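You operate a simulated robot arm through the tools that you are given. There is no shell and no other tool.

The job below is to be done with a simulated robot arm. You get a single attempt, and the scene is never put back.

## Task
Band the wide carton at the tension on the card.
Fine: slide it to the stop, arch down, pump the lever to the figure, seal once, arch up again.

Only the result counts: the job must be done as asked and must still hold three seconds after the hand-in. Knocking over, shifting, dropping, spilling or breaking anything else fails it. Lids that push on must go on centred and level and be pressed home; caps that screw on are set level and turned clockwise until they are tight.

## Robot
A 5-joint arm with a two-finger parallel gripper, fixed in place. Base frame: the origin is at the foot of the arm, x ahead of it, y to its left, z up; the work surface is at about z = 80. Units: cm, rad, N and s.
It reaches about 113.4 cm from its shoulder. Its first joint turns from -2.601 to 2.601 rad. Payload 1.57 kg.
The TCP is the grasp point between the finger pads, 3 cm short of the fingertips. In the tool frame z runs along the fingers and y along their closing line. The gripper opens to 11 cm. The fingers are 2.4 cm wide and 1.2 cm thick; the gripper's body (4.8 by 11.2 cm) begins 7.8 cm behind the TCP.
Orientation is told as [roll, pitch, yaw] about the base's x, y, z axes, in that order, counted from this pose: with the fingers straight down and closing along the base's y, the tool's x points along the base's -x, its y along +y and its z along -z.

## Interface
- The arm moves only by the tool nudge_tool. Its argument "series" is a list of rows, each an object (a shift or turn left out is 0, a gripper value left out holds the last) with "translation": the shift along the tool's x, y, z in units of 250 mm (1.0 is 250 mm), a list of three; "rot": the turn, a rotation vector about the tool's x, y, z in units of 60 degrees (1.0 is 60 degrees), a list of three; "grip": the closure in counts, from 0 (fully open) to 255 (shut). In form: [{"translation": [tx, ty, tz], "rot": [ax, ay, az], "grip": grip}, ...]. A call has 1 to 20 rows; each row is the pose to reach, as a shift and turn from the pose commanded when the call began, along the tool's axes at that moment. A call with a number of a shift or a turn outside -1 to 1 is refused whole. A row lasts 0.2 s, in which the tool goes at most 5 cm and 0.15 rad; a call with a longer step from one row to the next is refused whole, and so is a gripper value outside its range. Where a pose cannot be reached the arm comes as near as it can. A force on the tool above 90 N (or 10 N above the force at the start of the call, whichever is more), or a blocked arm, ends the call early, and 0.2 s more pass. The fingers move at their own pace (about 15.3 cm/s each) and stop on an object; they squeeze with about 36 N. The grip force told is the motor's: it shows also when the fingers shut on nothing. Time passes only in rows, and 0.2 s behind the last, so rows that repeat a pose let the fingers close. It gives the time, the measured TCP pose, the force on the tool (base axes), the opening and the grip force at its end, in the units of the frame above (readings bear some noise), with the torque about the TCP (base axes, N m) and any sound that the robot's microphone picked up.
- Cameras (640 x 400 px; columns grow to the right, rows downward): "scene" is fixed at [22.16, -64.99, 166.52]; the picture's right is [0.50, -0.86, 0.00], its down [-0.76, -0.44, -0.47] and it looks along [0.41, 0.24, -0.88] (base axes); focal length 323 px, centre (320, 200). "wrist" rides on the gripper at [7, 1.6, -14.1] in the tool frame; the picture's right is [-0.23, 0.97, 0.00], its down [-0.85, -0.20, -0.48] and it looks along [-0.47, -0.11, 0.88] (tool axes); focal length 222 px, centre (320, 200). There is no depth. A picture from a camera that has moved, and an enlarged one, comes with that camera's place and axes in the base frame and with its lens.
- camera(camera): a new picture of that camera. It takes no simulated time.
- lift_body(by): slides the trunk up (or, below 0, down) by that many cm; the arm rides with it, the base frame stays. It gives what a move gives, with no picture.
- zoom(camera, box): a new picture of the part [left, top, right, bottom] of that camera's present view, enlarged. It takes no simulated time.
- sign_off(): hands the job in; it is judged then, once.

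Places have to be worked out from the pictures, the camera data and where the tool is seen. Open the gripper and draw the arm clear of the work before you hand the job in, unless the task says otherwise.

The tools are called after "Call:" by a JSON object that holds its "op" and its "data". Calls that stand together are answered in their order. nudge_tool: Moves the arm, as the interface text tells. Its arguments: {"type":"object","properties":{"series":{"type":"array","items":{"type":"object","properties":{"translation":{"type":"array","items":{"type":"number"}},"rot":{"type":"array","items":{"type":"number"}},"grip":{"type":"number"}}}}},"required":["series"]} The other tools are called the same way: lift_body (by) slides the trunk up or down; camera (camera) takes a picture; zoom (camera, box) takes an enlarged picture of a part of a camera's view; sign_off () hands the job in.

At the start:

```text
time_s: 0.0
tcp_pos: [56.88, -37.47, 116.67]
ee_rot: [-0.001, -0.001, 0.0]
wrist_force: [0.3, -0.5, 0.0]
moment: [-0.02, 0.01, 0.0]
gripper_width: 11.0
grip_force: 0.1
trunk travel left (down, up): [-90.0, 7.0]
```

scene: 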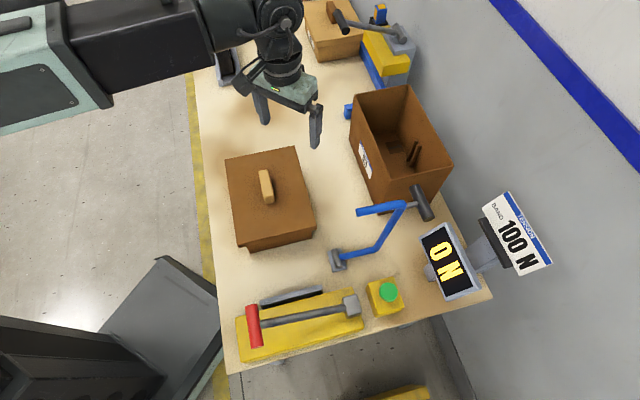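
wrist: 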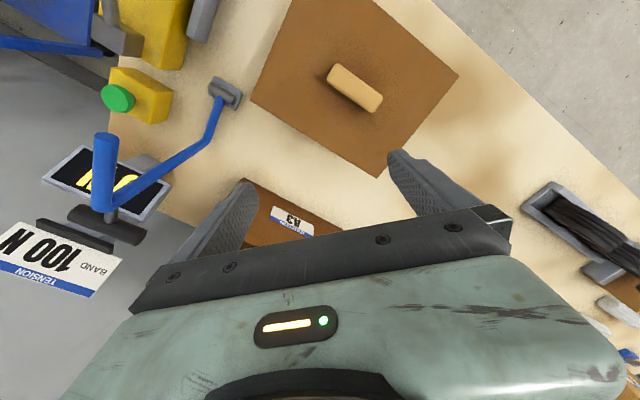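

I'll look closely at the scene first: the two pictures show a lidded carton, an open carton, a blue arch, a yellow base with red-handled lever, green button, display, and a card with 100 N.

Call:
{"op": "zoom", "data": {"camera": "scene", "box": [200, 200, 520, 400]}}

Call:
{"op": "zoom", "data": {"camera": "scene", "box": [200, 0, 520, 200]}}

Call:
{"op": "zoom", "data": {"camera": "wrist", "box": [0, 0, 320, 200]}}

Call:
{"op": "zoom", "data": {"camera": "wrist", "box": [320, 0, 640, 200]}}

```text
2.00 times, centred on (360, 300) of scene
camera zoom: at [22.16, -64.99, 166.52], right [0.5, -0.86, 0.0], down [-0.76, -0.44, -0.47], along [0.41, 0.24, -0.88], focal length 646 px, centre (240, 0)
```

zoom: 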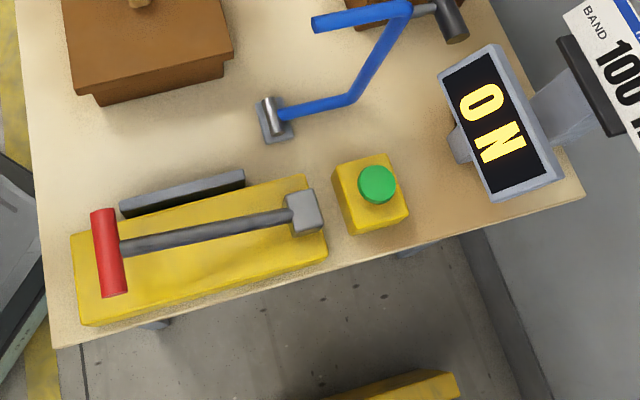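

```text
2.00 times, centred on (360, 100) of scene
camera zoom: at [22.16, -64.99, 166.52], right [0.5, -0.86, 0.0], down [-0.76, -0.44, -0.47], along [0.41, 0.24, -0.88], focal length 646 px, centre (240, 400)
```

zoom: 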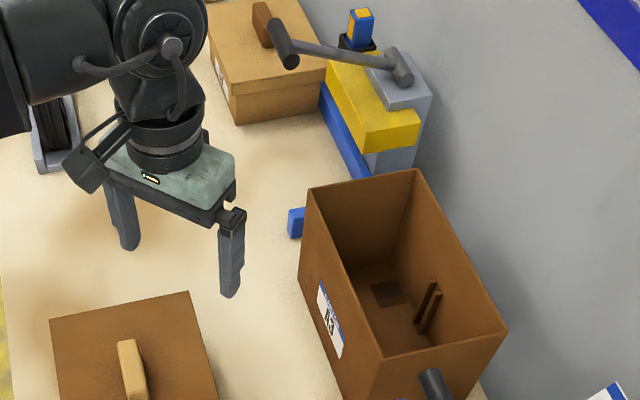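

```text
2.00 times, centred on (160, 100) of wrist
camera zoom: at [49.89, -35.83, 130.89], right [0.23, 0.97, 0.0], down [0.85, -0.2, 0.48], along [0.47, -0.11, -0.88], focal length 444 px, centre (640, 400)
```

zoom: 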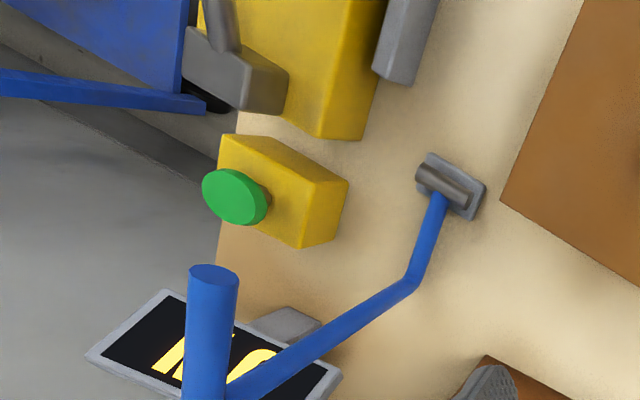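

```text
2.00 times, centred on (480, 100) of wrist
camera zoom: at [49.89, -35.83, 130.89], right [0.23, 0.97, 0.0], down [0.85, -0.2, 0.48], along [0.47, -0.11, -0.88], focal length 444 px, centre (0, 400)
```

zoom: 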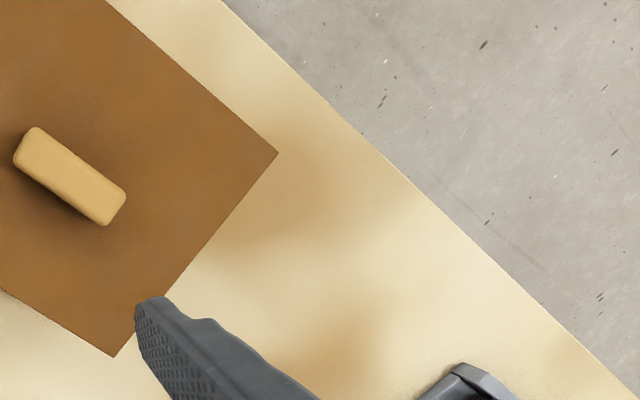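

Let me enlarge the individual elements to understand the mechanism.

Call:
{"op": "zoom", "data": {"camera": "scene", "box": [320, 160, 480, 260]}}

Call:
{"op": "zoom", "data": {"camera": "scene", "box": [210, 130, 340, 260]}}

Call:
{"op": "zoom", "data": {"camera": "scene", "box": [290, 0, 450, 100]}}

Call:
{"op": "zoom", "data": {"camera": "scene", "box": [320, 80, 480, 220]}}

Call:
{"op": "zoom", "data": {"camera": "scene", "box": [220, 270, 420, 395]}}

Call:
{"op": "zoom", "data": {"camera": "scene", "box": [410, 180, 570, 310]}}

```text
4.00 times, centred on (400, 210) of scene
camera zoom: at [22.16, -64.99, 166.52], right [0.5, -0.86, 0.0], down [-0.76, -0.44, -0.47], along [0.41, 0.24, -0.88], focal length 1291 px, centre (0, 160)
```

zoom: 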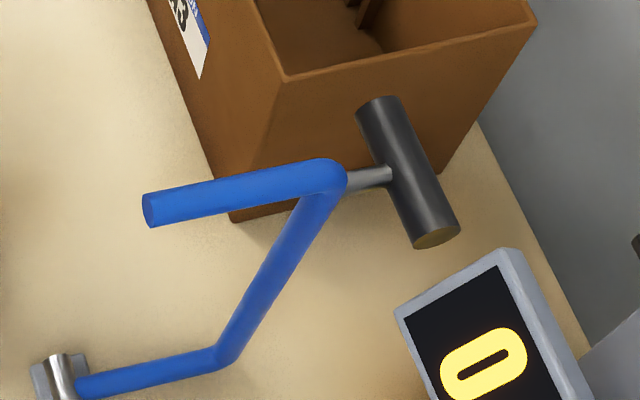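

```text
3.08 times, centred on (275, 195) of scene
camera zoom: at [22.16, -64.99, 166.52], right [0.5, -0.86, 0.0], down [-0.76, -0.44, -0.47], along [0.41, 0.24, -0.88], focal length 993 px, centre (458, 215)
```

zoom: 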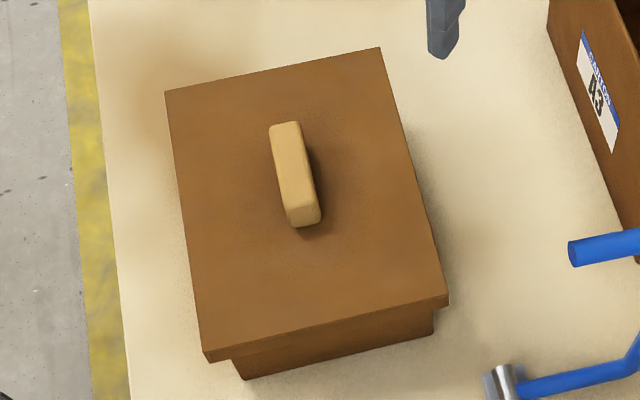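

```text
4.00 times, centred on (370, 50) of scene
camera zoom: at [22.16, -64.99, 166.52], right [0.5, -0.86, 0.0], down [-0.76, -0.44, -0.47], along [0.41, 0.24, -0.88], focal length 1291 px, centre (120, 800)
```

zoom: 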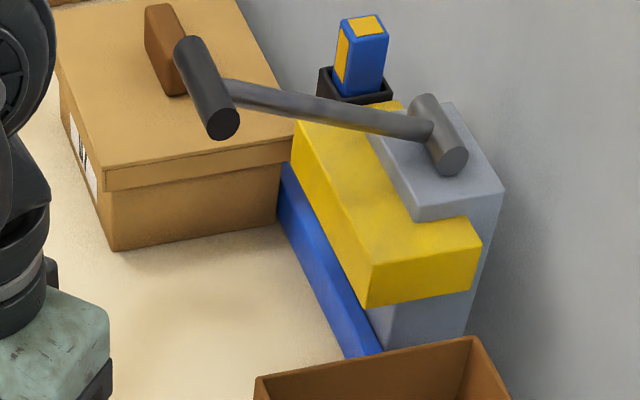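

```text
2.86 times, centred on (400, 150) of scene
camera zoom: at [22.16, -64.99, 166.52], right [0.5, -0.86, 0.0], down [-0.76, -0.44, -0.47], along [0.41, 0.24, -0.88], focal length 922 px, centre (91, 343)
```

zoom: 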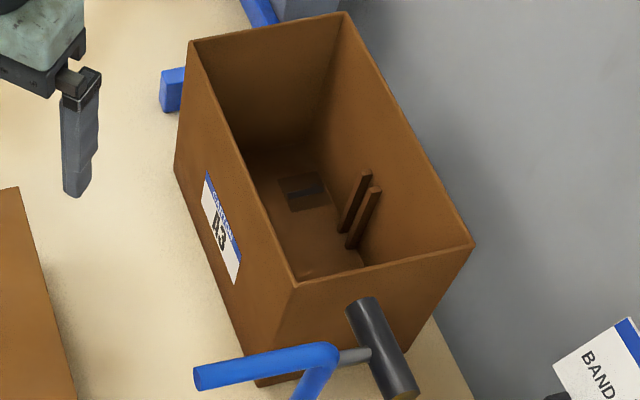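

```text
3.20 times, centred on (320, 332) of scene
camera zoom: at [22.16, -64.99, 166.52], right [0.5, -0.86, 0.0], down [-0.76, -0.44, -0.47], along [0.41, 0.24, -0.88], focal length 1033 px, centre (320, -224)
```

zoom: 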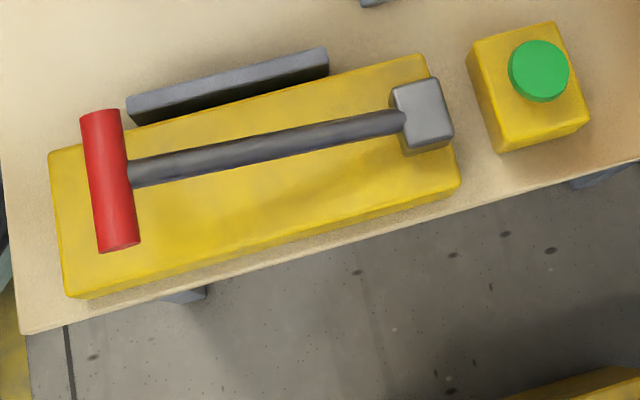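

```text
3.08 times, centred on (490, 245) of scene
camera zoom: at [22.16, -64.99, 166.52], right [0.5, -0.86, 0.0], down [-0.76, -0.44, -0.47], along [0.41, 0.24, -0.88], focal length 993 px, centre (-203, 62)
```

zoom: 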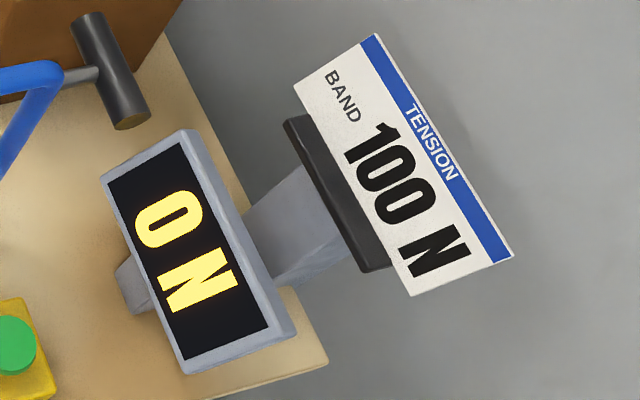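

The carton with overhanging lid lies in line with the grey stop bar; the arch hinge is to its right. I'll move the arm up and aside to view the rest of the bench before acting.

Call:
{"op": "nudge_tool", "data": {"series": [{"translation": [0, 0.1, -0.1]}, {"translation": [0, 0.25, -0.15]}, {"translation": [0, 0.4, -0.2]}, {"translation": [0, 0.55, -0.25]}, {"translation": [0, 0.7, -0.3]}, {"translation": [0, 0.85, -0.35]}, {"translation": [0, 1.0, -0.4]}]}}

Call:
{"op": "camera", "data": {"camera": "scene"}}

Call:
{"op": "camera", "data": {"camera": "wrist"}}

```text
time_s: 1.6
tcp_pos: [56.99, -12.32, 116.7]
ee_rot: [-0.001, 0.001, 0.001]
wrist_force: [-0.3, 0.3, 0.9]
moment: [-0.01, -0.03, -0.04]
gripper_width: 11.03
grip_force: 0.0
out of reach, approached as far as the arm can: row 1, 2, 3, 4, 5, 6, 7
trunk travel left (down, up): [-90.0, 7.0]
```

```text
taken
```

scene: 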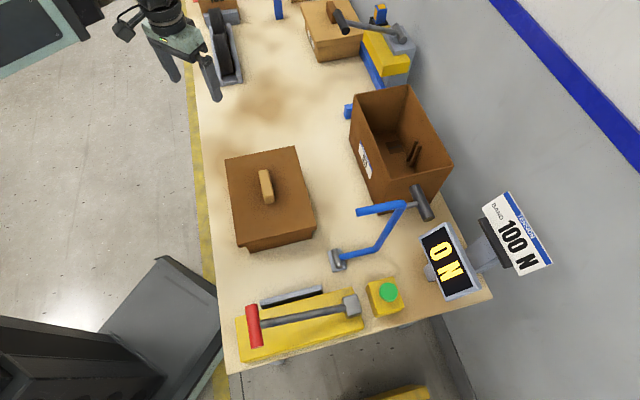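

```text
taken
camera wrist: at [50.01, -10.73, 130.89], right [0.23, 0.97, 0.0], down [0.86, -0.2, 0.48], along [0.47, -0.11, -0.88], focal length 222 px, centre (320, 200)
```

wrist: 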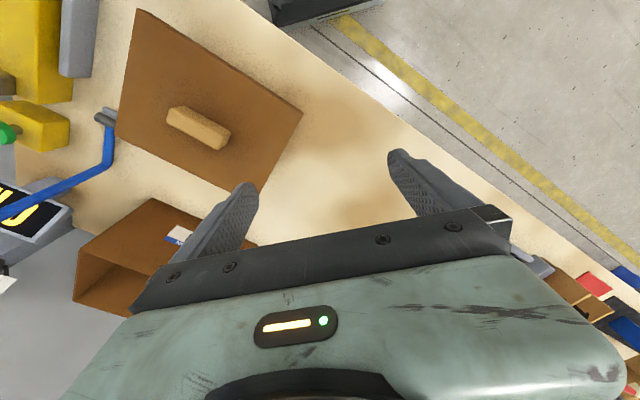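

The bench extends further; I'll enlarge the far part to see other cartons.

Call:
{"op": "zoom", "data": {"camera": "scene", "box": [180, 0, 340, 100]}}

Call:
{"op": "zoom", "data": {"camera": "wrist", "box": [480, 200, 640, 400]}}

Call:
{"op": "zoom", "data": {"camera": "wrist", "box": [0, 0, 160, 130]}}

Call:
{"op": "zoom", "data": {"camera": "wrist", "box": [60, 180, 260, 305]}}

```text
4.00 times, centred on (260, 50) of scene
camera zoom: at [22.16, -64.99, 166.52], right [0.5, -0.86, 0.0], down [-0.76, -0.44, -0.47], along [0.41, 0.24, -0.88], focal length 1291 px, centre (560, 800)
```

zoom: 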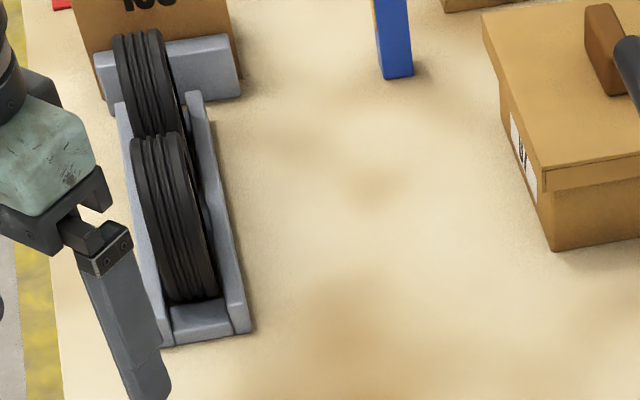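

```text
2.00 times, centred on (560, 300) of wrist
camera zoom: at [50.01, -10.73, 130.89], right [0.23, 0.97, 0.0], down [0.86, -0.2, 0.48], along [0.47, -0.11, -0.88], focal length 444 px, centre (-160, 0)
```

zoom: 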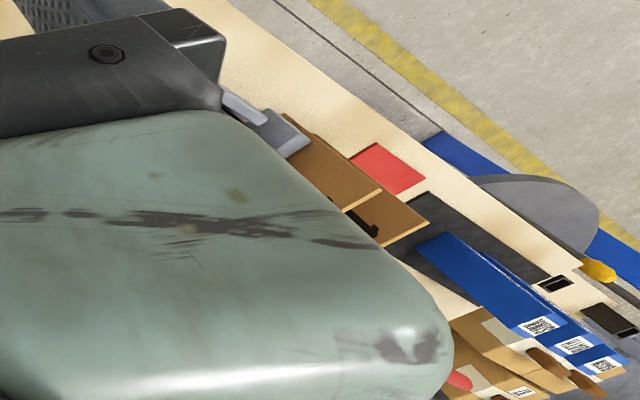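

```text
3.08 times, centred on (80, 65) of wrist
camera zoom: at [50.01, -10.73, 130.89], right [0.23, 0.97, 0.0], down [0.86, -0.2, 0.48], along [0.47, -0.11, -0.88], focal length 684 px, centre (1058, 615)
```

zoom: 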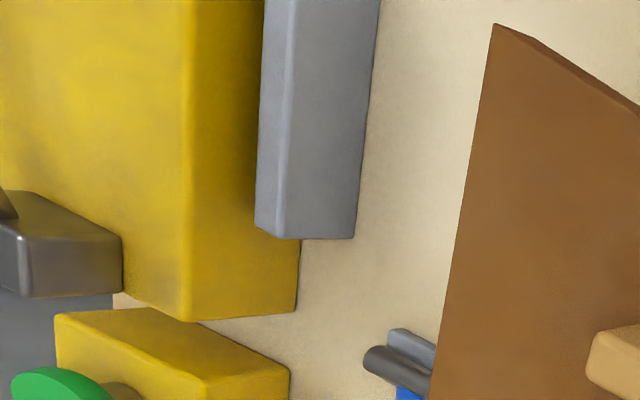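

```text
3.20 times, centred on (160, 242) of wrist
camera zoom: at [50.01, -10.73, 130.89], right [0.23, 0.97, 0.0], down [0.86, -0.2, 0.48], along [0.47, -0.11, -0.88], focal length 711 px, centre (832, 64)
```

zoom: 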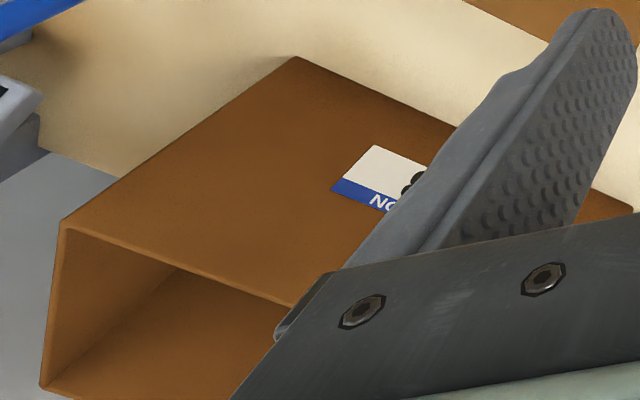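

The carton at the banding station (lid about 20 x 26 cm, knob near (52.3,-31.3)) is the only one fitting this arch and stop. I'll spin the tool so the fingers will straddle the knob (and the wrist camera looks toward the stop), staying high.

Call:
{"op": "nudge_tool", "data": {"series": [{"rot": [0, 0, 0.14]}, {"rot": [0, 0, 0.28]}, {"rot": [0, 0, 0.42]}, {"rot": [0, 0, 0.56]}, {"rot": [0, 0, 0.7]}, {"rot": [0, 0, 0.84]}, {"rot": [0, 0, 0.98]}]}}

```text
time_s: 3.2
tcp_pos: [56.81, -12.51, 116.72]
ee_rot: [0.001, -0.002, -1.03]
wrist_force: [0.2, 0.7, -0.1]
moment: [-0.01, -0.05, 0.0]
gripper_width: 11.0
grip_force: 0.0
trunk travel left (down, up): [-90.0, 7.0]
```

Rotation works as expected (yaw −1.03). I continue spinning to about −2.345 rad.

Call:
{"op": "nudge_tool", "data": {"series": [{"rot": [0, 0, 0.14]}, {"rot": [0, 0, 0.28]}, {"rot": [0, 0, 0.42]}, {"rot": [0, 0, 0.56]}, {"rot": [0, 0, 0.7]}, {"rot": [0, 0, 0.84]}, {"rot": [0, 0, 0.98]}]}}

Call:
{"op": "nudge_tool", "data": {"series": [{"rot": [0, 0, 0.14]}, {"rot": [0, 0, 0.277]}]}}

Call:
{"op": "camera", "data": {"camera": "wrist"}}

```text
time_s: 4.8
tcp_pos: [56.92, -12.43, 116.67]
ee_rot: [-0.002, 0.001, -2.057]
wrist_force: [0.4, 0.4, 0.5]
moment: [0.01, 0.02, -0.01]
gripper_width: 11.0
grip_force: 0.1
trunk travel left (down, up): [-90.0, 7.0]
```

```text
time_s: 5.4
tcp_pos: [56.95, -12.37, 116.6]
ee_rot: [0.0, 0.0, -2.346]
wrist_force: [-0.7, 0.5, -0.3]
moment: [0.02, -0.03, 0.02]
gripper_width: 11.0
grip_force: 0.1
trunk travel left (down, up): [-90.0, 7.0]
```

```text
taken
camera wrist: at [62.92, -8.58, 130.89], right [0.54, -0.84, 0.0], down [-0.74, -0.47, 0.48], along [-0.4, -0.26, -0.88], focal length 222 px, centre (320, 200)
```

wrist: 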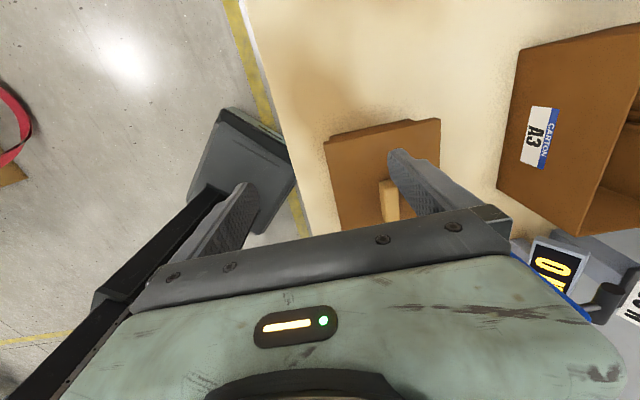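

The wrist camera's clear view lies toward the tool's +x side, so the opposite spin (yaw ≈ +0.796) will show the stop. I rotate back by π.

Call:
{"op": "nudge_tool", "data": {"series": [{"rot": [0, 0, -0.14]}, {"rot": [0, 0, -0.28]}, {"rot": [0, 0, -0.42]}, {"rot": [0, 0, -0.56]}, {"rot": [0, 0, -0.7]}, {"rot": [0, 0, -0.84]}, {"rot": [0, 0, -0.98]}]}}

Call:
{"op": "nudge_tool", "data": {"series": [{"rot": [0, 0, -0.14]}, {"rot": [0, 0, -0.28]}, {"rot": [0, 0, -0.42]}, {"rot": [0, 0, -0.56]}, {"rot": [0, 0, -0.7]}, {"rot": [0, 0, -0.84]}, {"rot": [0, 0, -0.98]}]}}

Call:
{"op": "nudge_tool", "data": {"series": [{"rot": [0, 0, -0.14]}, {"rot": [0, 0, -0.28]}, {"rot": [0, 0, -0.42]}, {"rot": [0, 0, -0.56]}, {"rot": [0, 0, -0.7]}, {"rot": [0, 0, -0.84]}, {"rot": [0, 0, -0.98]}, {"rot": [0, 0, -1.0]}]}}

Call:
{"op": "camera", "data": {"camera": "wrist"}}

```text
time_s: 7.0
tcp_pos: [56.89, -12.32, 116.65]
ee_rot: [0.0, 0.001, -1.314]
wrist_force: [-0.6, 0.3, 0.0]
moment: [0.0, 0.0, -0.01]
gripper_width: 11.0
grip_force: 0.1
trunk travel left (down, up): [-90.0, 7.0]
```

```text
time_s: 8.6
tcp_pos: [56.8, -12.27, 116.63]
ee_rot: [0.001, 0.0, -0.288]
wrist_force: [0.1, 0.5, -0.1]
moment: [0.04, 0.02, -0.02]
gripper_width: 10.98
grip_force: 0.1
trunk travel left (down, up): [-90.0, 7.0]
```

```text
time_s: 10.4
tcp_pos: [56.85, -12.45, 116.8]
ee_rot: [0.001, 0.0, 0.76]
wrist_force: [-0.5, -0.6, -0.2]
moment: [-0.01, -0.01, -0.04]
gripper_width: 10.99
grip_force: 0.1
trunk travel left (down, up): [-90.0, 7.0]
```

```text
taken
camera wrist: at [50.71, -16.09, 130.89], right [-0.5, 0.86, 0.0], down [0.76, 0.44, 0.48], along [0.41, 0.24, -0.88], focal length 222 px, centre (320, 200)
```

wrist: 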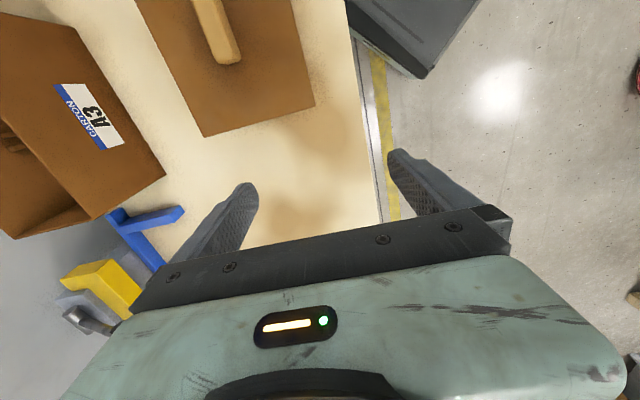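

Now I'll shift over the carton at the same height to look at the knob, stop, arch and pump closely.

Call:
{"op": "nudge_tool", "data": {"series": [{"translation": [0.13, -0.085, 0]}, {"translation": [0.26, -0.17, 0]}, {"translation": [0.39, -0.255, 0]}, {"translation": [0.52, -0.34, 0]}, {"translation": [0.651, -0.424, 0]}]}}

Call:
{"op": "camera", "data": {"camera": "wrist"}}

Call:
{"op": "zoom", "data": {"camera": "wrist", "box": [160, 0, 480, 200]}}

```text
time_s: 11.6
tcp_pos: [52.4, -31.35, 116.63]
ee_rot: [0.0, 0.0, 0.758]
wrist_force: [-0.7, 0.2, -0.5]
moment: [-0.04, 0.05, 0.01]
gripper_width: 11.04
grip_force: 0.2
trunk travel left (down, up): [-90.0, 7.0]
```

```text
taken
camera wrist: at [46.23, -35.03, 130.89], right [-0.5, 0.86, 0.0], down [0.76, 0.44, 0.48], along [0.41, 0.24, -0.88], focal length 222 px, centre (320, 200)
```

wrist: 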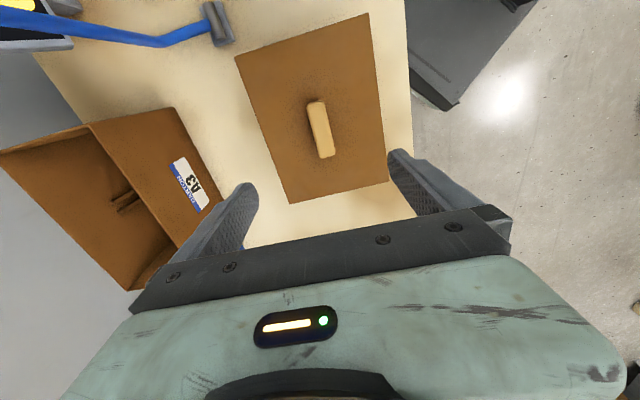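

```text
2.00 times, centred on (320, 100) of wrist
camera zoom: at [46.23, -35.03, 130.89], right [-0.5, 0.86, 0.0], down [0.76, 0.44, 0.48], along [0.41, 0.24, -0.88], focal length 444 px, centre (320, 400)
```

zoom: 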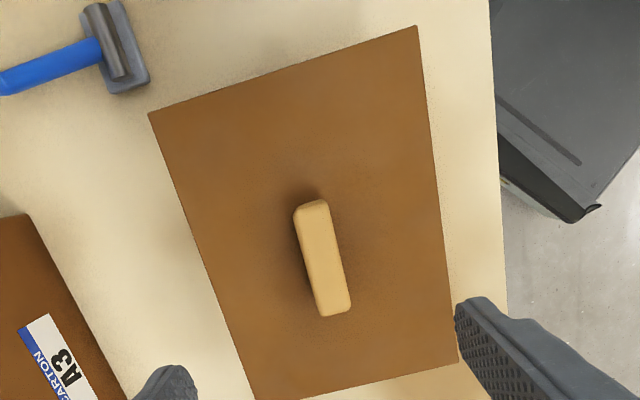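

The lid, knob and stop agree across both cameras: knob centre ≈ (52.25,-31.32), stop face about 14 cm beyond the carton front. I'll zoom in on the knob and hinge for precise dimensions.

Call:
{"op": "zoom", "data": {"camera": "wrist", "box": [280, 80, 360, 180]}}

Call:
{"op": "zoom", "data": {"camera": "wrist", "box": [140, 0, 240, 62]}}

Call:
{"op": "zoom", "data": {"camera": "scene", "box": [240, 160, 300, 220]}}

```text
4.00 times, centred on (320, 130) of wrist
camera zoom: at [46.23, -35.03, 130.89], right [-0.5, 0.86, 0.0], down [0.76, 0.44, 0.48], along [0.41, 0.24, -0.88], focal length 888 px, centre (320, 480)
```

zoom: 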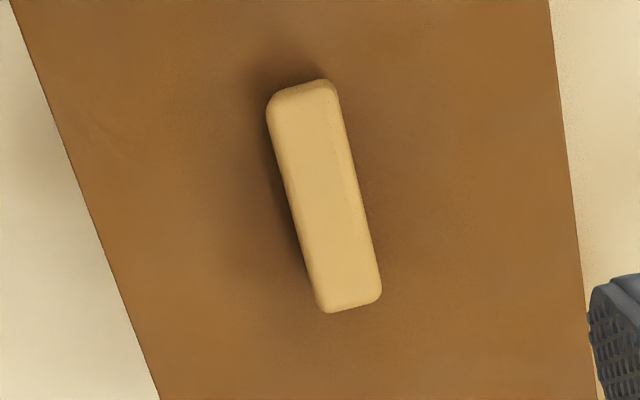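

```text
6.40 times, centred on (190, 31) of wrist
camera zoom: at [46.23, -35.03, 130.89], right [-0.5, 0.86, 0.0], down [0.76, 0.44, 0.48], along [0.41, 0.24, -0.88], focal length 1422 px, centre (1152, 1282)
```

zoom: 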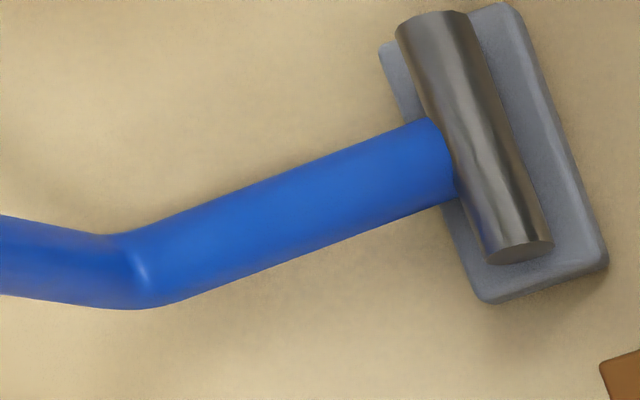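

```text
6.67 times, centred on (270, 190) of scene
camera zoom: at [22.16, -64.99, 166.52], right [0.5, -0.86, 0.0], down [-0.76, -0.44, -0.47], along [0.41, 0.24, -0.88], focal length 2152 px, centre (653, 267)
```

zoom: 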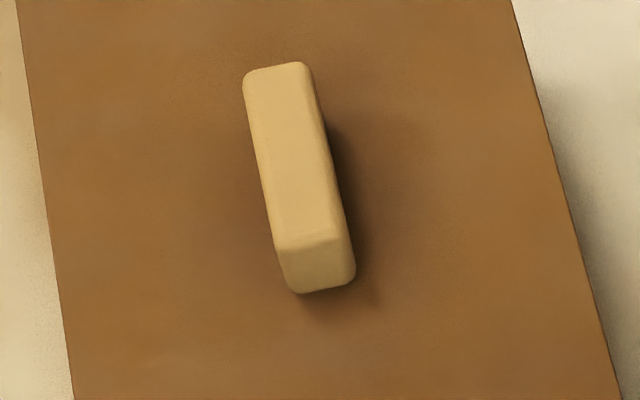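

The knob is ~8 cm long, 2.3 cm wide, top ≈ z 95.3. I'll lower the open fingers around it to z ≈ 96 (tips at 93, just above the lid at 92).

Call:
{"op": "nudge_tool", "data": {"series": [{"translation": [-0.008, 0.007, 0.19], "rot": [0, 0, -0.018], "grip": 0}, {"translation": [-0.008, 0.007, 0.38], "rot": [0, 0, -0.018]}, {"translation": [-0.008, 0.007, 0.55], "rot": [0, 0, -0.018]}, {"translation": [-0.008, 0.007, 0.68], "rot": [0, 0, -0.018]}, {"translation": [-0.008, 0.007, 0.77], "rot": [0, 0, -0.018]}, {"translation": [-0.008, 0.007, 0.825], "rot": [0, 0, -0.018]}, {"translation": [-0.008, 0.007, 0.825], "rot": [0, 0, -0.018]}]}}

Call:
{"op": "camera", "data": {"camera": "wrist"}}

Call:
{"op": "zoom", "data": {"camera": "scene", "box": [200, 120, 340, 260]}}

```text
time_s: 13.2
tcp_pos: [52.4, -30.98, 116.7]
ee_rot: [-0.001, 0.0, 0.777]
wrist_force: [0.3, -0.1, 1.3]
moment: [-0.03, 0.0, -0.02]
gripper_width: 11.02
grip_force: 0.1
out of reach, approached as far as the arm can: row 1, 2, 3, 4, 5, 6, 7
trunk travel left (down, up): [-90.0, 7.0]
```

```text
taken
camera wrist: at [46.3, -34.84, 130.89], right [-0.52, 0.85, 0.0], down [0.75, 0.46, 0.48], along [0.41, 0.25, -0.88], focal length 222 px, centre (320, 200)
```

wrist: 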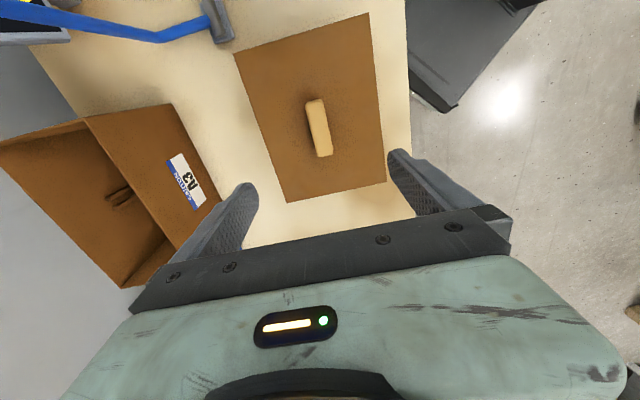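

```text
2.86 times, centred on (270, 190) of scene
camera zoom: at [22.16, -64.99, 166.52], right [0.5, -0.86, 0.0], down [-0.76, -0.44, -0.47], along [0.41, 0.24, -0.88], focal length 922 px, centre (463, 229)
```

zoom: 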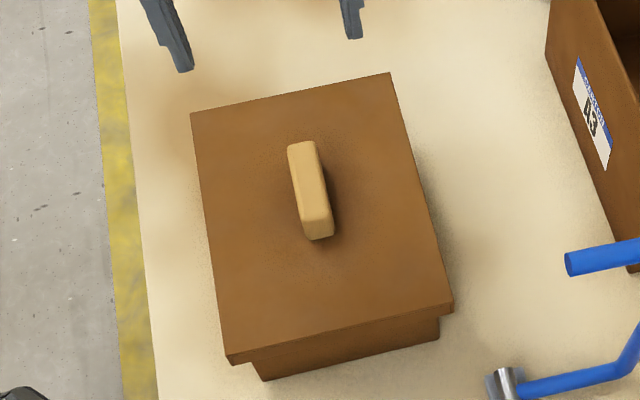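

The xy/yaw adjusted but z did not change at all, both up and down. I'll test whether height is only available through the trunk, with a small z shift and then a small trunk move.

Call:
{"op": "nudge_tool", "data": {"series": [{"translation": [0, 0, 0.02]}, {"translation": [0, 0, 0.04]}]}}

Call:
{"op": "lift_body", "data": {"by": -5}}

```text
time_s: 13.8
tcp_pos: [52.29, -31.08, 116.61]
ee_rot: [-0.001, -0.002, 0.774]
wrist_force: [0.3, 1.3, 0.7]
moment: [-0.02, -0.01, -0.04]
gripper_width: 10.99
grip_force: 0.0
out of reach, approached as far as the arm can: row 1, 2
trunk travel left (down, up): [-90.0, 7.0]
```

```text
time_s: 14.7
tcp_pos: [52.46, -31.08, 111.71]
ee_rot: [-0.001, -0.001, 0.776]
wrist_force: [0.5, 0.1, 0.5]
moment: [-0.01, 0.0, 0.03]
gripper_width: 10.99
grip_force: 0.1
trunk travel left (down, up): [-85.0, 12.0]
```

Height is handled only by the trunk (5 cm moved cleanly). TCP is over the knob at (52.4,-31.1); I lower 12 cm, then check.

Call:
{"op": "lift_body", "data": {"by": -12}}

Call:
{"op": "camera", "data": {"camera": "wrist"}}

Call:
{"op": "camera", "data": {"camera": "scene"}}

```text
time_s: 16.2
tcp_pos: [52.37, -30.91, 99.65]
ee_rot: [0.001, 0.002, 0.775]
wrist_force: [0.0, 0.0, -0.8]
moment: [-0.01, 0.01, -0.01]
gripper_width: 11.0
grip_force: 0.1
trunk travel left (down, up): [-73.0, 24.0]
```

```text
taken
camera wrist: at [46.29, -34.84, 113.9], right [-0.52, 0.85, 0.0], down [0.75, 0.46, 0.48], along [0.41, 0.25, -0.88], focal length 222 px, centre (320, 200)
```

wrist: 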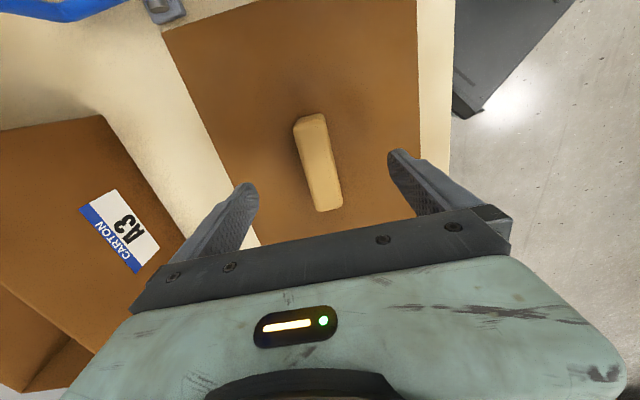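

```text
taken
```

scene: 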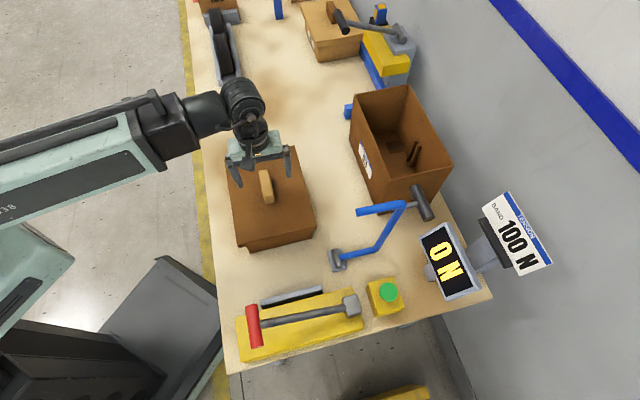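

The fingers straddle the knob. I lower 3.6 cm more and then close.

Call:
{"op": "lift_body", "data": {"by": -3.6}}

Call:
{"op": "nudge_tool", "data": {"series": [{"grip": 150}, {"grip": 200}, {"grip": 255}, {"grip": 255}, {"grip": 255}]}}

Call:
{"op": "camera", "data": {"camera": "wrist"}}

```text
time_s: 17.0
tcp_pos: [52.27, -31.06, 96.08]
ee_rot: [-0.001, -0.001, 0.775]
wrist_force: [-0.5, 0.3, 0.2]
moment: [-0.04, -0.02, 0.01]
gripper_width: 11.01
grip_force: 0.0
trunk travel left (down, up): [-69.4, 27.6]
```

```text
time_s: 18.2
tcp_pos: [52.33, -30.98, 96.01]
ee_rot: [0.001, 0.0, 0.776]
wrist_force: [-1.0, 0.5, 0.6]
moment: [0.06, -0.01, 0.13]
gripper_width: 2.73
grip_force: 35.5
trunk travel left (down, up): [-69.4, 27.6]
```

```text
taken
camera wrist: at [46.29, -34.84, 110.3], right [-0.52, 0.85, 0.0], down [0.75, 0.46, 0.48], along [0.41, 0.25, -0.88], focal length 222 px, centre (320, 200)
```

wrist: 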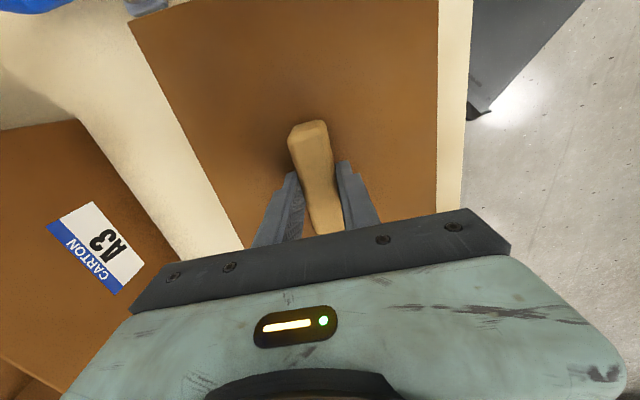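

Knob gripped (2.73 cm wide). I slide the carton toward the stop along tool +x, 4 cm first, checking force.

Call:
{"op": "nudge_tool", "data": {"series": [{"translation": [0.02, 0, 0], "grip": 255}, {"translation": [0.05, 0, 0]}, {"translation": [0.08, 0, 0]}, {"translation": [0.12, 0, 0]}, {"translation": [0.16, 0, 0]}]}}

Call:
{"op": "zoom", "data": {"camera": "scene", "box": [200, 160, 360, 360]}}

```text
time_s: 19.4
tcp_pos: [49.48, -33.85, 96.08]
ee_rot: [-0.001, 0.0, 0.776]
wrist_force: [0.3, 1.0, 1.7]
moment: [0.24, -0.23, 0.08]
gripper_width: 2.71
grip_force: 36.5
trunk travel left (down, up): [-69.4, 27.6]
```

```text
2.00 times, centred on (280, 260) of scene
camera zoom: at [22.16, -64.99, 166.52], right [0.5, -0.86, 0.0], down [-0.76, -0.44, -0.47], along [0.41, 0.24, -0.88], focal length 646 px, centre (400, 80)
```

zoom: 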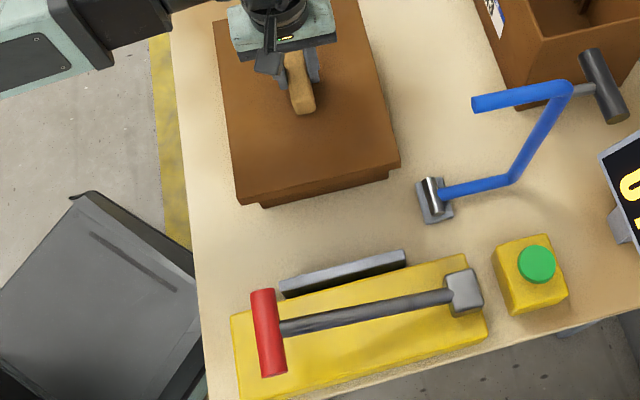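

Carton and lid slide together with little force. I continue another 6 cm.

Call:
{"op": "nudge_tool", "data": {"series": [{"translation": [0.04, 0, 0], "grip": 255}, {"translation": [0.08, 0, 0]}, {"translation": [0.12, 0, 0]}, {"translation": [0.16, 0, 0]}, {"translation": [0.2, 0, 0]}, {"translation": [0.24, 0, 0]}]}}

Call:
{"op": "zoom", "data": {"camera": "scene", "box": [220, 200, 380, 340]}}

Call:
{"op": "camera", "data": {"camera": "wrist"}}

```text
time_s: 20.8
tcp_pos: [45.35, -38.04, 96.12]
ee_rot: [-0.001, 0.0, 0.775]
wrist_force: [0.3, 0.8, 0.9]
moment: [0.16, -0.2, -0.03]
gripper_width: 2.72
grip_force: 36.0
trunk travel left (down, up): [-69.4, 27.6]
```

```text
2.86 times, centred on (300, 270) of scene
camera zoom: at [22.16, -64.99, 166.52], right [0.5, -0.86, 0.0], down [-0.76, -0.44, -0.47], along [0.41, 0.24, -0.88], focal length 922 px, centre (377, 0)
```

zoom: 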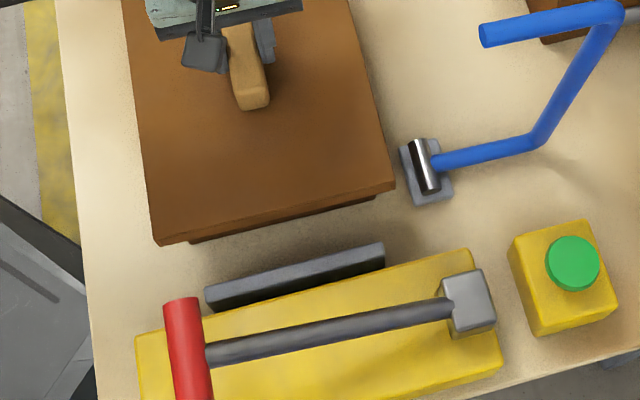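

```text
taken
camera wrist: at [39.16, -41.83, 110.29], right [-0.52, 0.85, 0.0], down [0.75, 0.46, 0.48], along [0.41, 0.25, -0.88], focal length 222 px, centre (320, 200)
```

wrist: 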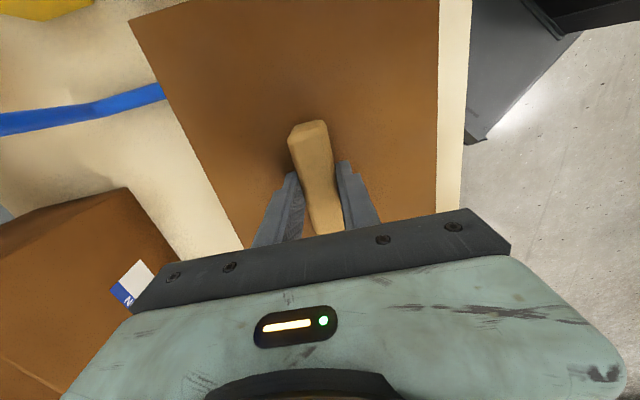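

About 4.3 cm of travel should remain. I move 3 cm more and look again before the final contact.

Call:
{"op": "nudge_tool", "data": {"series": [{"translation": [0.03, 0, 0], "grip": 255}, {"translation": [0.06, 0, 0]}, {"translation": [0.09, 0, 0]}, {"translation": [0.12, 0, 0]}]}}

Call:
{"op": "zoom", "data": {"camera": "scene", "box": [220, 220, 380, 340]}}

```text
time_s: 21.8
tcp_pos: [43.08, -40.19, 96.0]
ee_rot: [0.001, 0.001, 0.774]
wrist_force: [0.1, 1.1, 0.7]
moment: [0.13, -0.17, 0.0]
gripper_width: 2.71
grip_force: 36.4
trunk travel left (down, up): [-69.4, 27.6]
```

```text
3.33 times, centred on (300, 280) of scene
camera zoom: at [22.16, -64.99, 166.52], right [0.5, -0.86, 0.0], down [-0.76, -0.44, -0.47], along [0.41, 0.24, -0.88], focal length 1076 px, centre (387, -67)
```

zoom: 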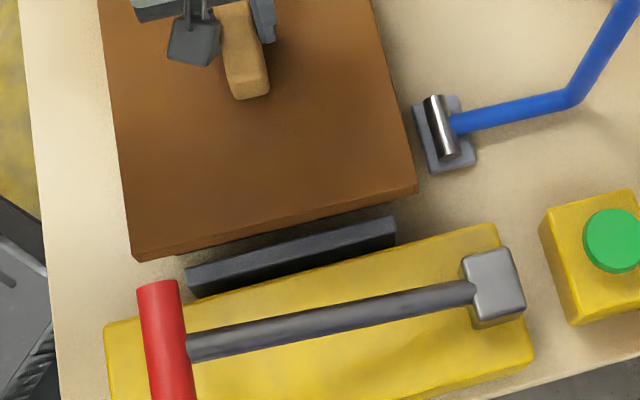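

Nearly at the stop; I creep in 0.25 cm steps and watch for the contact force.

Call:
{"op": "nudge_tool", "data": {"series": [{"translation": [0.01, 0, 0], "grip": 255}, {"translation": [0.02, 0, 0]}, {"translation": [0.03, 0, 0]}, {"translation": [0.035, 0, 0]}]}}

Call:
{"op": "zoom", "data": {"camera": "scene", "box": [220, 220, 380, 340]}}

```text
time_s: 22.8
tcp_pos: [42.43, -40.73, 96.22]
ee_rot: [0.001, 0.0, 0.776]
wrist_force: [1.9, 1.6, 1.5]
moment: [0.03, 0.02, -0.03]
gripper_width: 2.74
grip_force: 35.9
trunk travel left (down, up): [-69.4, 27.6]
```

```text
3.33 times, centred on (300, 280) of scene
camera zoom: at [22.16, -64.99, 166.52], right [0.5, -0.86, 0.0], down [-0.76, -0.44, -0.47], along [0.41, 0.24, -0.88], focal length 1076 px, centre (387, -67)
```

zoom: 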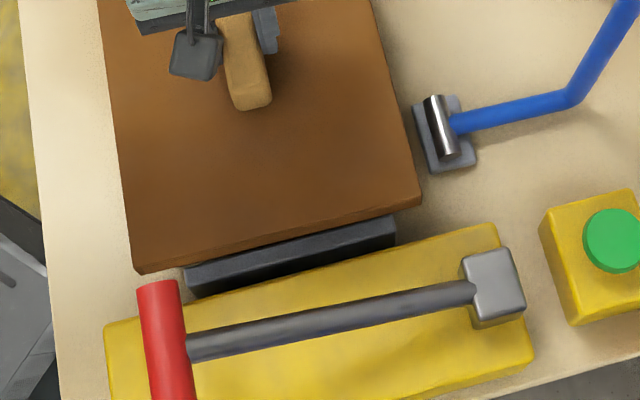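

Force just starts rising (≈2.5 N along +e1). I creep a bit further.

Call:
{"op": "nudge_tool", "data": {"series": [{"translation": [0.008, 0, 0], "grip": 255}, {"translation": [0.016, 0, 0]}]}}

Call:
{"op": "zoom", "data": {"camera": "scene", "box": [220, 220, 380, 340]}}

```text
time_s: 23.4
tcp_pos: [42.24, -41.07, 96.09]
ee_rot: [-0.001, 0.0, 0.777]
wrist_force: [0.4, 1.5, 0.3]
moment: [0.04, -0.06, 0.02]
gripper_width: 2.74
grip_force: 36.4
trunk travel left (down, up): [-69.4, 27.6]
```

```text
3.33 times, centred on (300, 280) of scene
camera zoom: at [22.16, -64.99, 166.52], right [0.5, -0.86, 0.0], down [-0.76, -0.44, -0.47], along [0.41, 0.24, -0.88], focal length 1076 px, centre (387, -67)
```

zoom: 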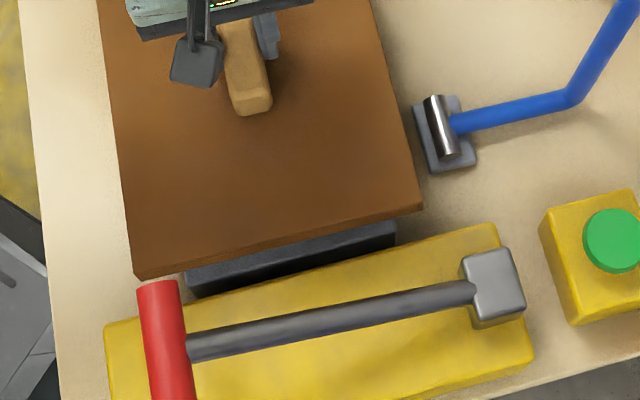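

Still sliding freely. Continue in small steps.

Call:
{"op": "nudge_tool", "data": {"series": [{"translation": [0.006, 0, 0], "grip": 255}, {"translation": [0.012, 0, 0]}]}}

Call:
{"op": "zoom", "data": {"camera": "scene", "box": [220, 260, 300, 320]}}

```text
time_s: 24.0
tcp_pos: [41.94, -41.2, 96.14]
ee_rot: [-0.001, 0.001, 0.774]
wrist_force: [1.1, 1.9, -0.2]
moment: [0.01, -0.02, 0.01]
gripper_width: 2.72
grip_force: 35.9
trunk travel left (down, up): [-69.4, 27.6]
```

```text
6.67 times, centred on (260, 290) of scene
camera zoom: at [22.16, -64.99, 166.52], right [0.5, -0.86, 0.0], down [-0.76, -0.44, -0.47], along [0.41, 0.24, -0.88], focal length 2152 px, centre (720, -400)
```

zoom: 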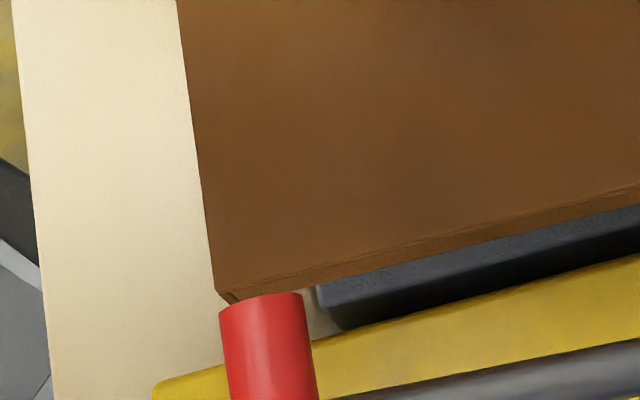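

The lid corner now sits beside the red handle. I'll zoom on the stop and the wrist to judge the remaining gap.

Call:
{"op": "zoom", "data": {"camera": "scene", "box": [255, 255, 335, 305]}}

Call:
{"op": "zoom", "data": {"camera": "wrist", "box": [100, 0, 420, 200]}}

```text
8.00 times, centred on (295, 280) of scene
camera zoom: at [22.16, -64.99, 166.52], right [0.5, -0.86, 0.0], down [-0.76, -0.44, -0.47], along [0.41, 0.24, -0.88], focal length 2582 px, centre (520, -440)
```

zoom: 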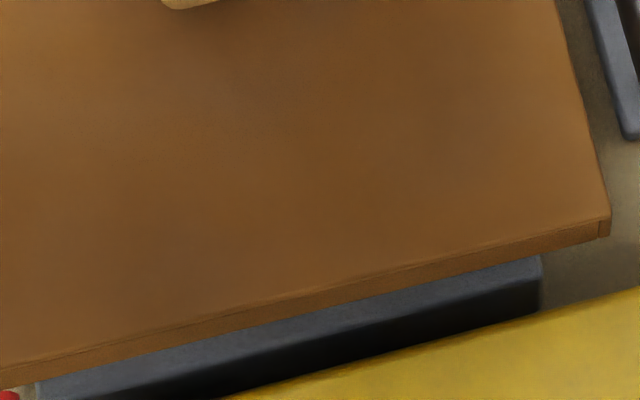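

```text
2.00 times, centred on (260, 100) of wrist
camera zoom: at [35.88, -45.04, 110.29], right [-0.52, 0.85, 0.0], down [0.75, 0.46, 0.48], along [0.41, 0.25, -0.88], focal length 444 px, centre (440, 400)
```

zoom: 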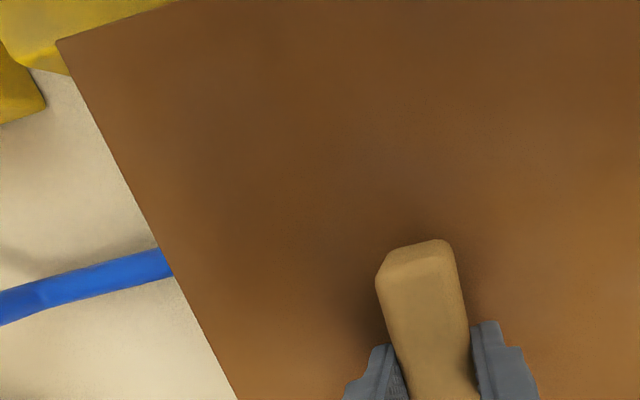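

The lid edge is at s ≈ −12, body face ≈ −10.7, i.e. right at the stop. I continue with tiny steps until force builds.

Call:
{"op": "nudge_tool", "data": {"series": [{"translation": [0.004, 0, 0], "grip": 255}, {"translation": [0.008, 0, 0]}, {"translation": [0.008, 0, 0]}]}}

Call:
{"op": "nudge_tool", "data": {"series": [{"translation": [0.004, 0, 0], "grip": 255}, {"translation": [0.008, 0, 0]}, {"translation": [0.008, 0, 0]}]}}

Call:
{"op": "zoom", "data": {"camera": "scene", "box": [220, 220, 380, 340]}}

```text
time_s: 24.8
tcp_pos: [41.81, -41.35, 96.08]
ee_rot: [0.001, 0.001, 0.775]
wrist_force: [1.2, 2.3, 0.4]
moment: [0.02, -0.02, -0.01]
gripper_width: 2.69
grip_force: 35.5
trunk travel left (down, up): [-69.4, 27.6]
```

```text
time_s: 25.6
tcp_pos: [41.7, -41.54, 96.06]
ee_rot: [0.0, 0.001, 0.776]
wrist_force: [1.7, 5.0, -0.7]
moment: [0.18, -0.07, 0.17]
gripper_width: 2.73
grip_force: 36.3
trunk travel left (down, up): [-69.4, 27.6]
```

```text
3.33 times, centred on (300, 280) of scene
camera zoom: at [22.16, -64.99, 166.52], right [0.5, -0.86, 0.0], down [-0.76, -0.44, -0.47], along [0.41, 0.24, -0.88], focal length 1076 px, centre (387, -67)
```

zoom: 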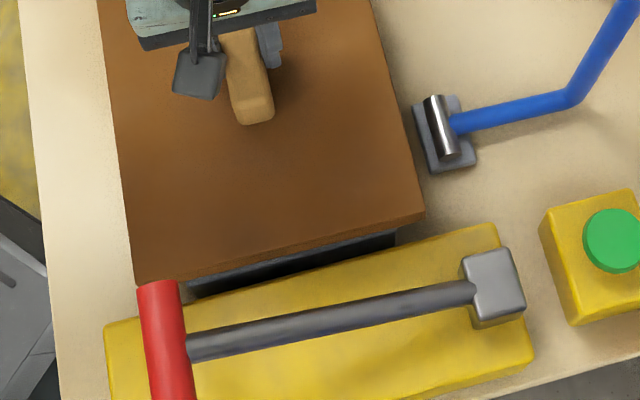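

Force rises to ≈5 N with the body against the stop (torque shows contact on the stop's right side). One more 0.1–0.15 cm press to seat it flush.

Call:
{"op": "nudge_tool", "data": {"series": [{"translation": [0.003, 0, 0], "grip": 255}, {"translation": [0.006, 0, 0]}, {"translation": [0.006, 0, 0]}]}}

Call:
{"op": "zoom", "data": {"camera": "scene", "box": [235, 250, 335, 312]}}

```text
time_s: 26.4
tcp_pos: [41.56, -41.59, 96.1]
ee_rot: [0.0, 0.0, 0.777]
wrist_force: [5.3, 13.7, 1.3]
moment: [0.78, -0.45, 0.52]
gripper_width: 2.7
grip_force: 35.4
trunk travel left (down, up): [-69.4, 27.6]
```

```text
6.40 times, centred on (285, 281) of scene
camera zoom: at [22.16, -64.99, 166.52], right [0.5, -0.86, 0.0], down [-0.76, -0.44, -0.47], along [0.41, 0.24, -0.88], focal length 2066 px, centre (544, -318)
```

zoom: 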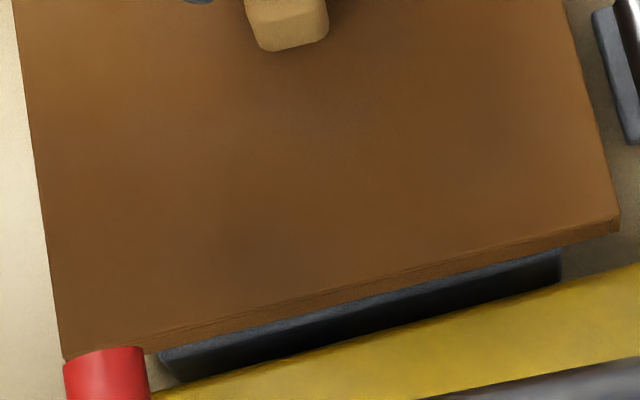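

The carton is firmly against the stop (≈14 N). I ease off slightly, open the fingers and raise the trunk.

Call:
{"op": "nudge_tool", "data": {"series": [{"translation": [-0.005, 0, 0], "grip": 255}, {"translation": [-0.005, 0, 0], "grip": 200}, {"translation": [-0.005, 0, 0], "grip": 120}, {"translation": [-0.005, 0, 0], "grip": 60}, {"translation": [-0.005, 0, 0], "grip": 60}]}}

Call:
{"op": "lift_body", "data": {"by": 20.5}}

Call:
{"op": "camera", "data": {"camera": "wrist"}}

Call:
{"op": "camera", "data": {"camera": "scene"}}

```text
time_s: 27.6
tcp_pos: [41.52, -41.61, 96.06]
ee_rot: [0.001, 0.001, 0.775]
wrist_force: [1.1, 0.0, 0.3]
moment: [0.0, 0.01, -0.01]
gripper_width: 8.44
grip_force: 0.1
trunk travel left (down, up): [-69.4, 27.6]
```

```text
time_s: 29.8
tcp_pos: [41.63, -41.72, 116.59]
ee_rot: [0.0, -0.001, 0.775]
wrist_force: [0.1, 0.3, 0.5]
moment: [0.05, 0.0, 0.02]
gripper_width: 8.42
grip_force: 0.0
trunk travel left (down, up): [-89.9, 7.1]
```

```text
taken
camera wrist: at [35.57, -45.37, 130.79], right [-0.52, 0.85, 0.0], down [0.75, 0.46, 0.48], along [0.41, 0.25, -0.88], focal length 222 px, centre (320, 200)
```

wrist: 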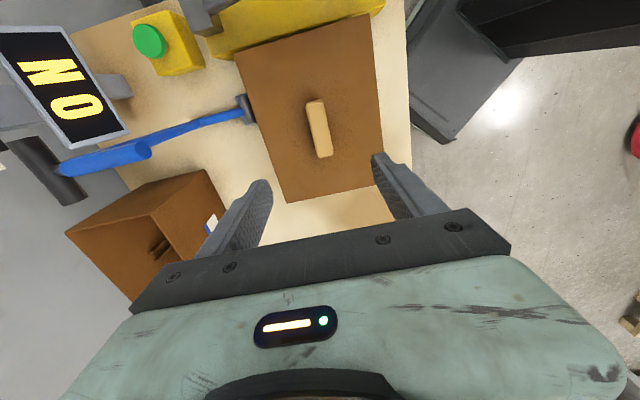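

```text
taken
```

scene: 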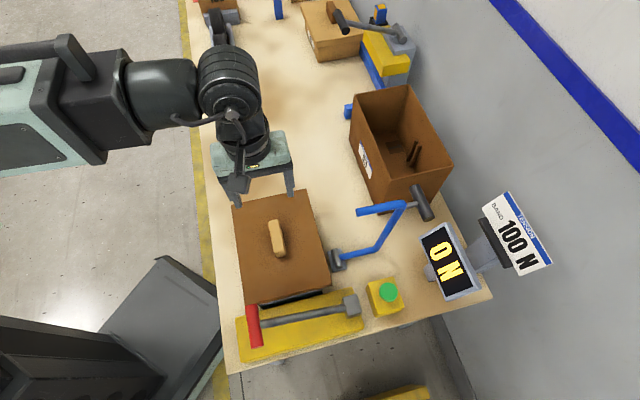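

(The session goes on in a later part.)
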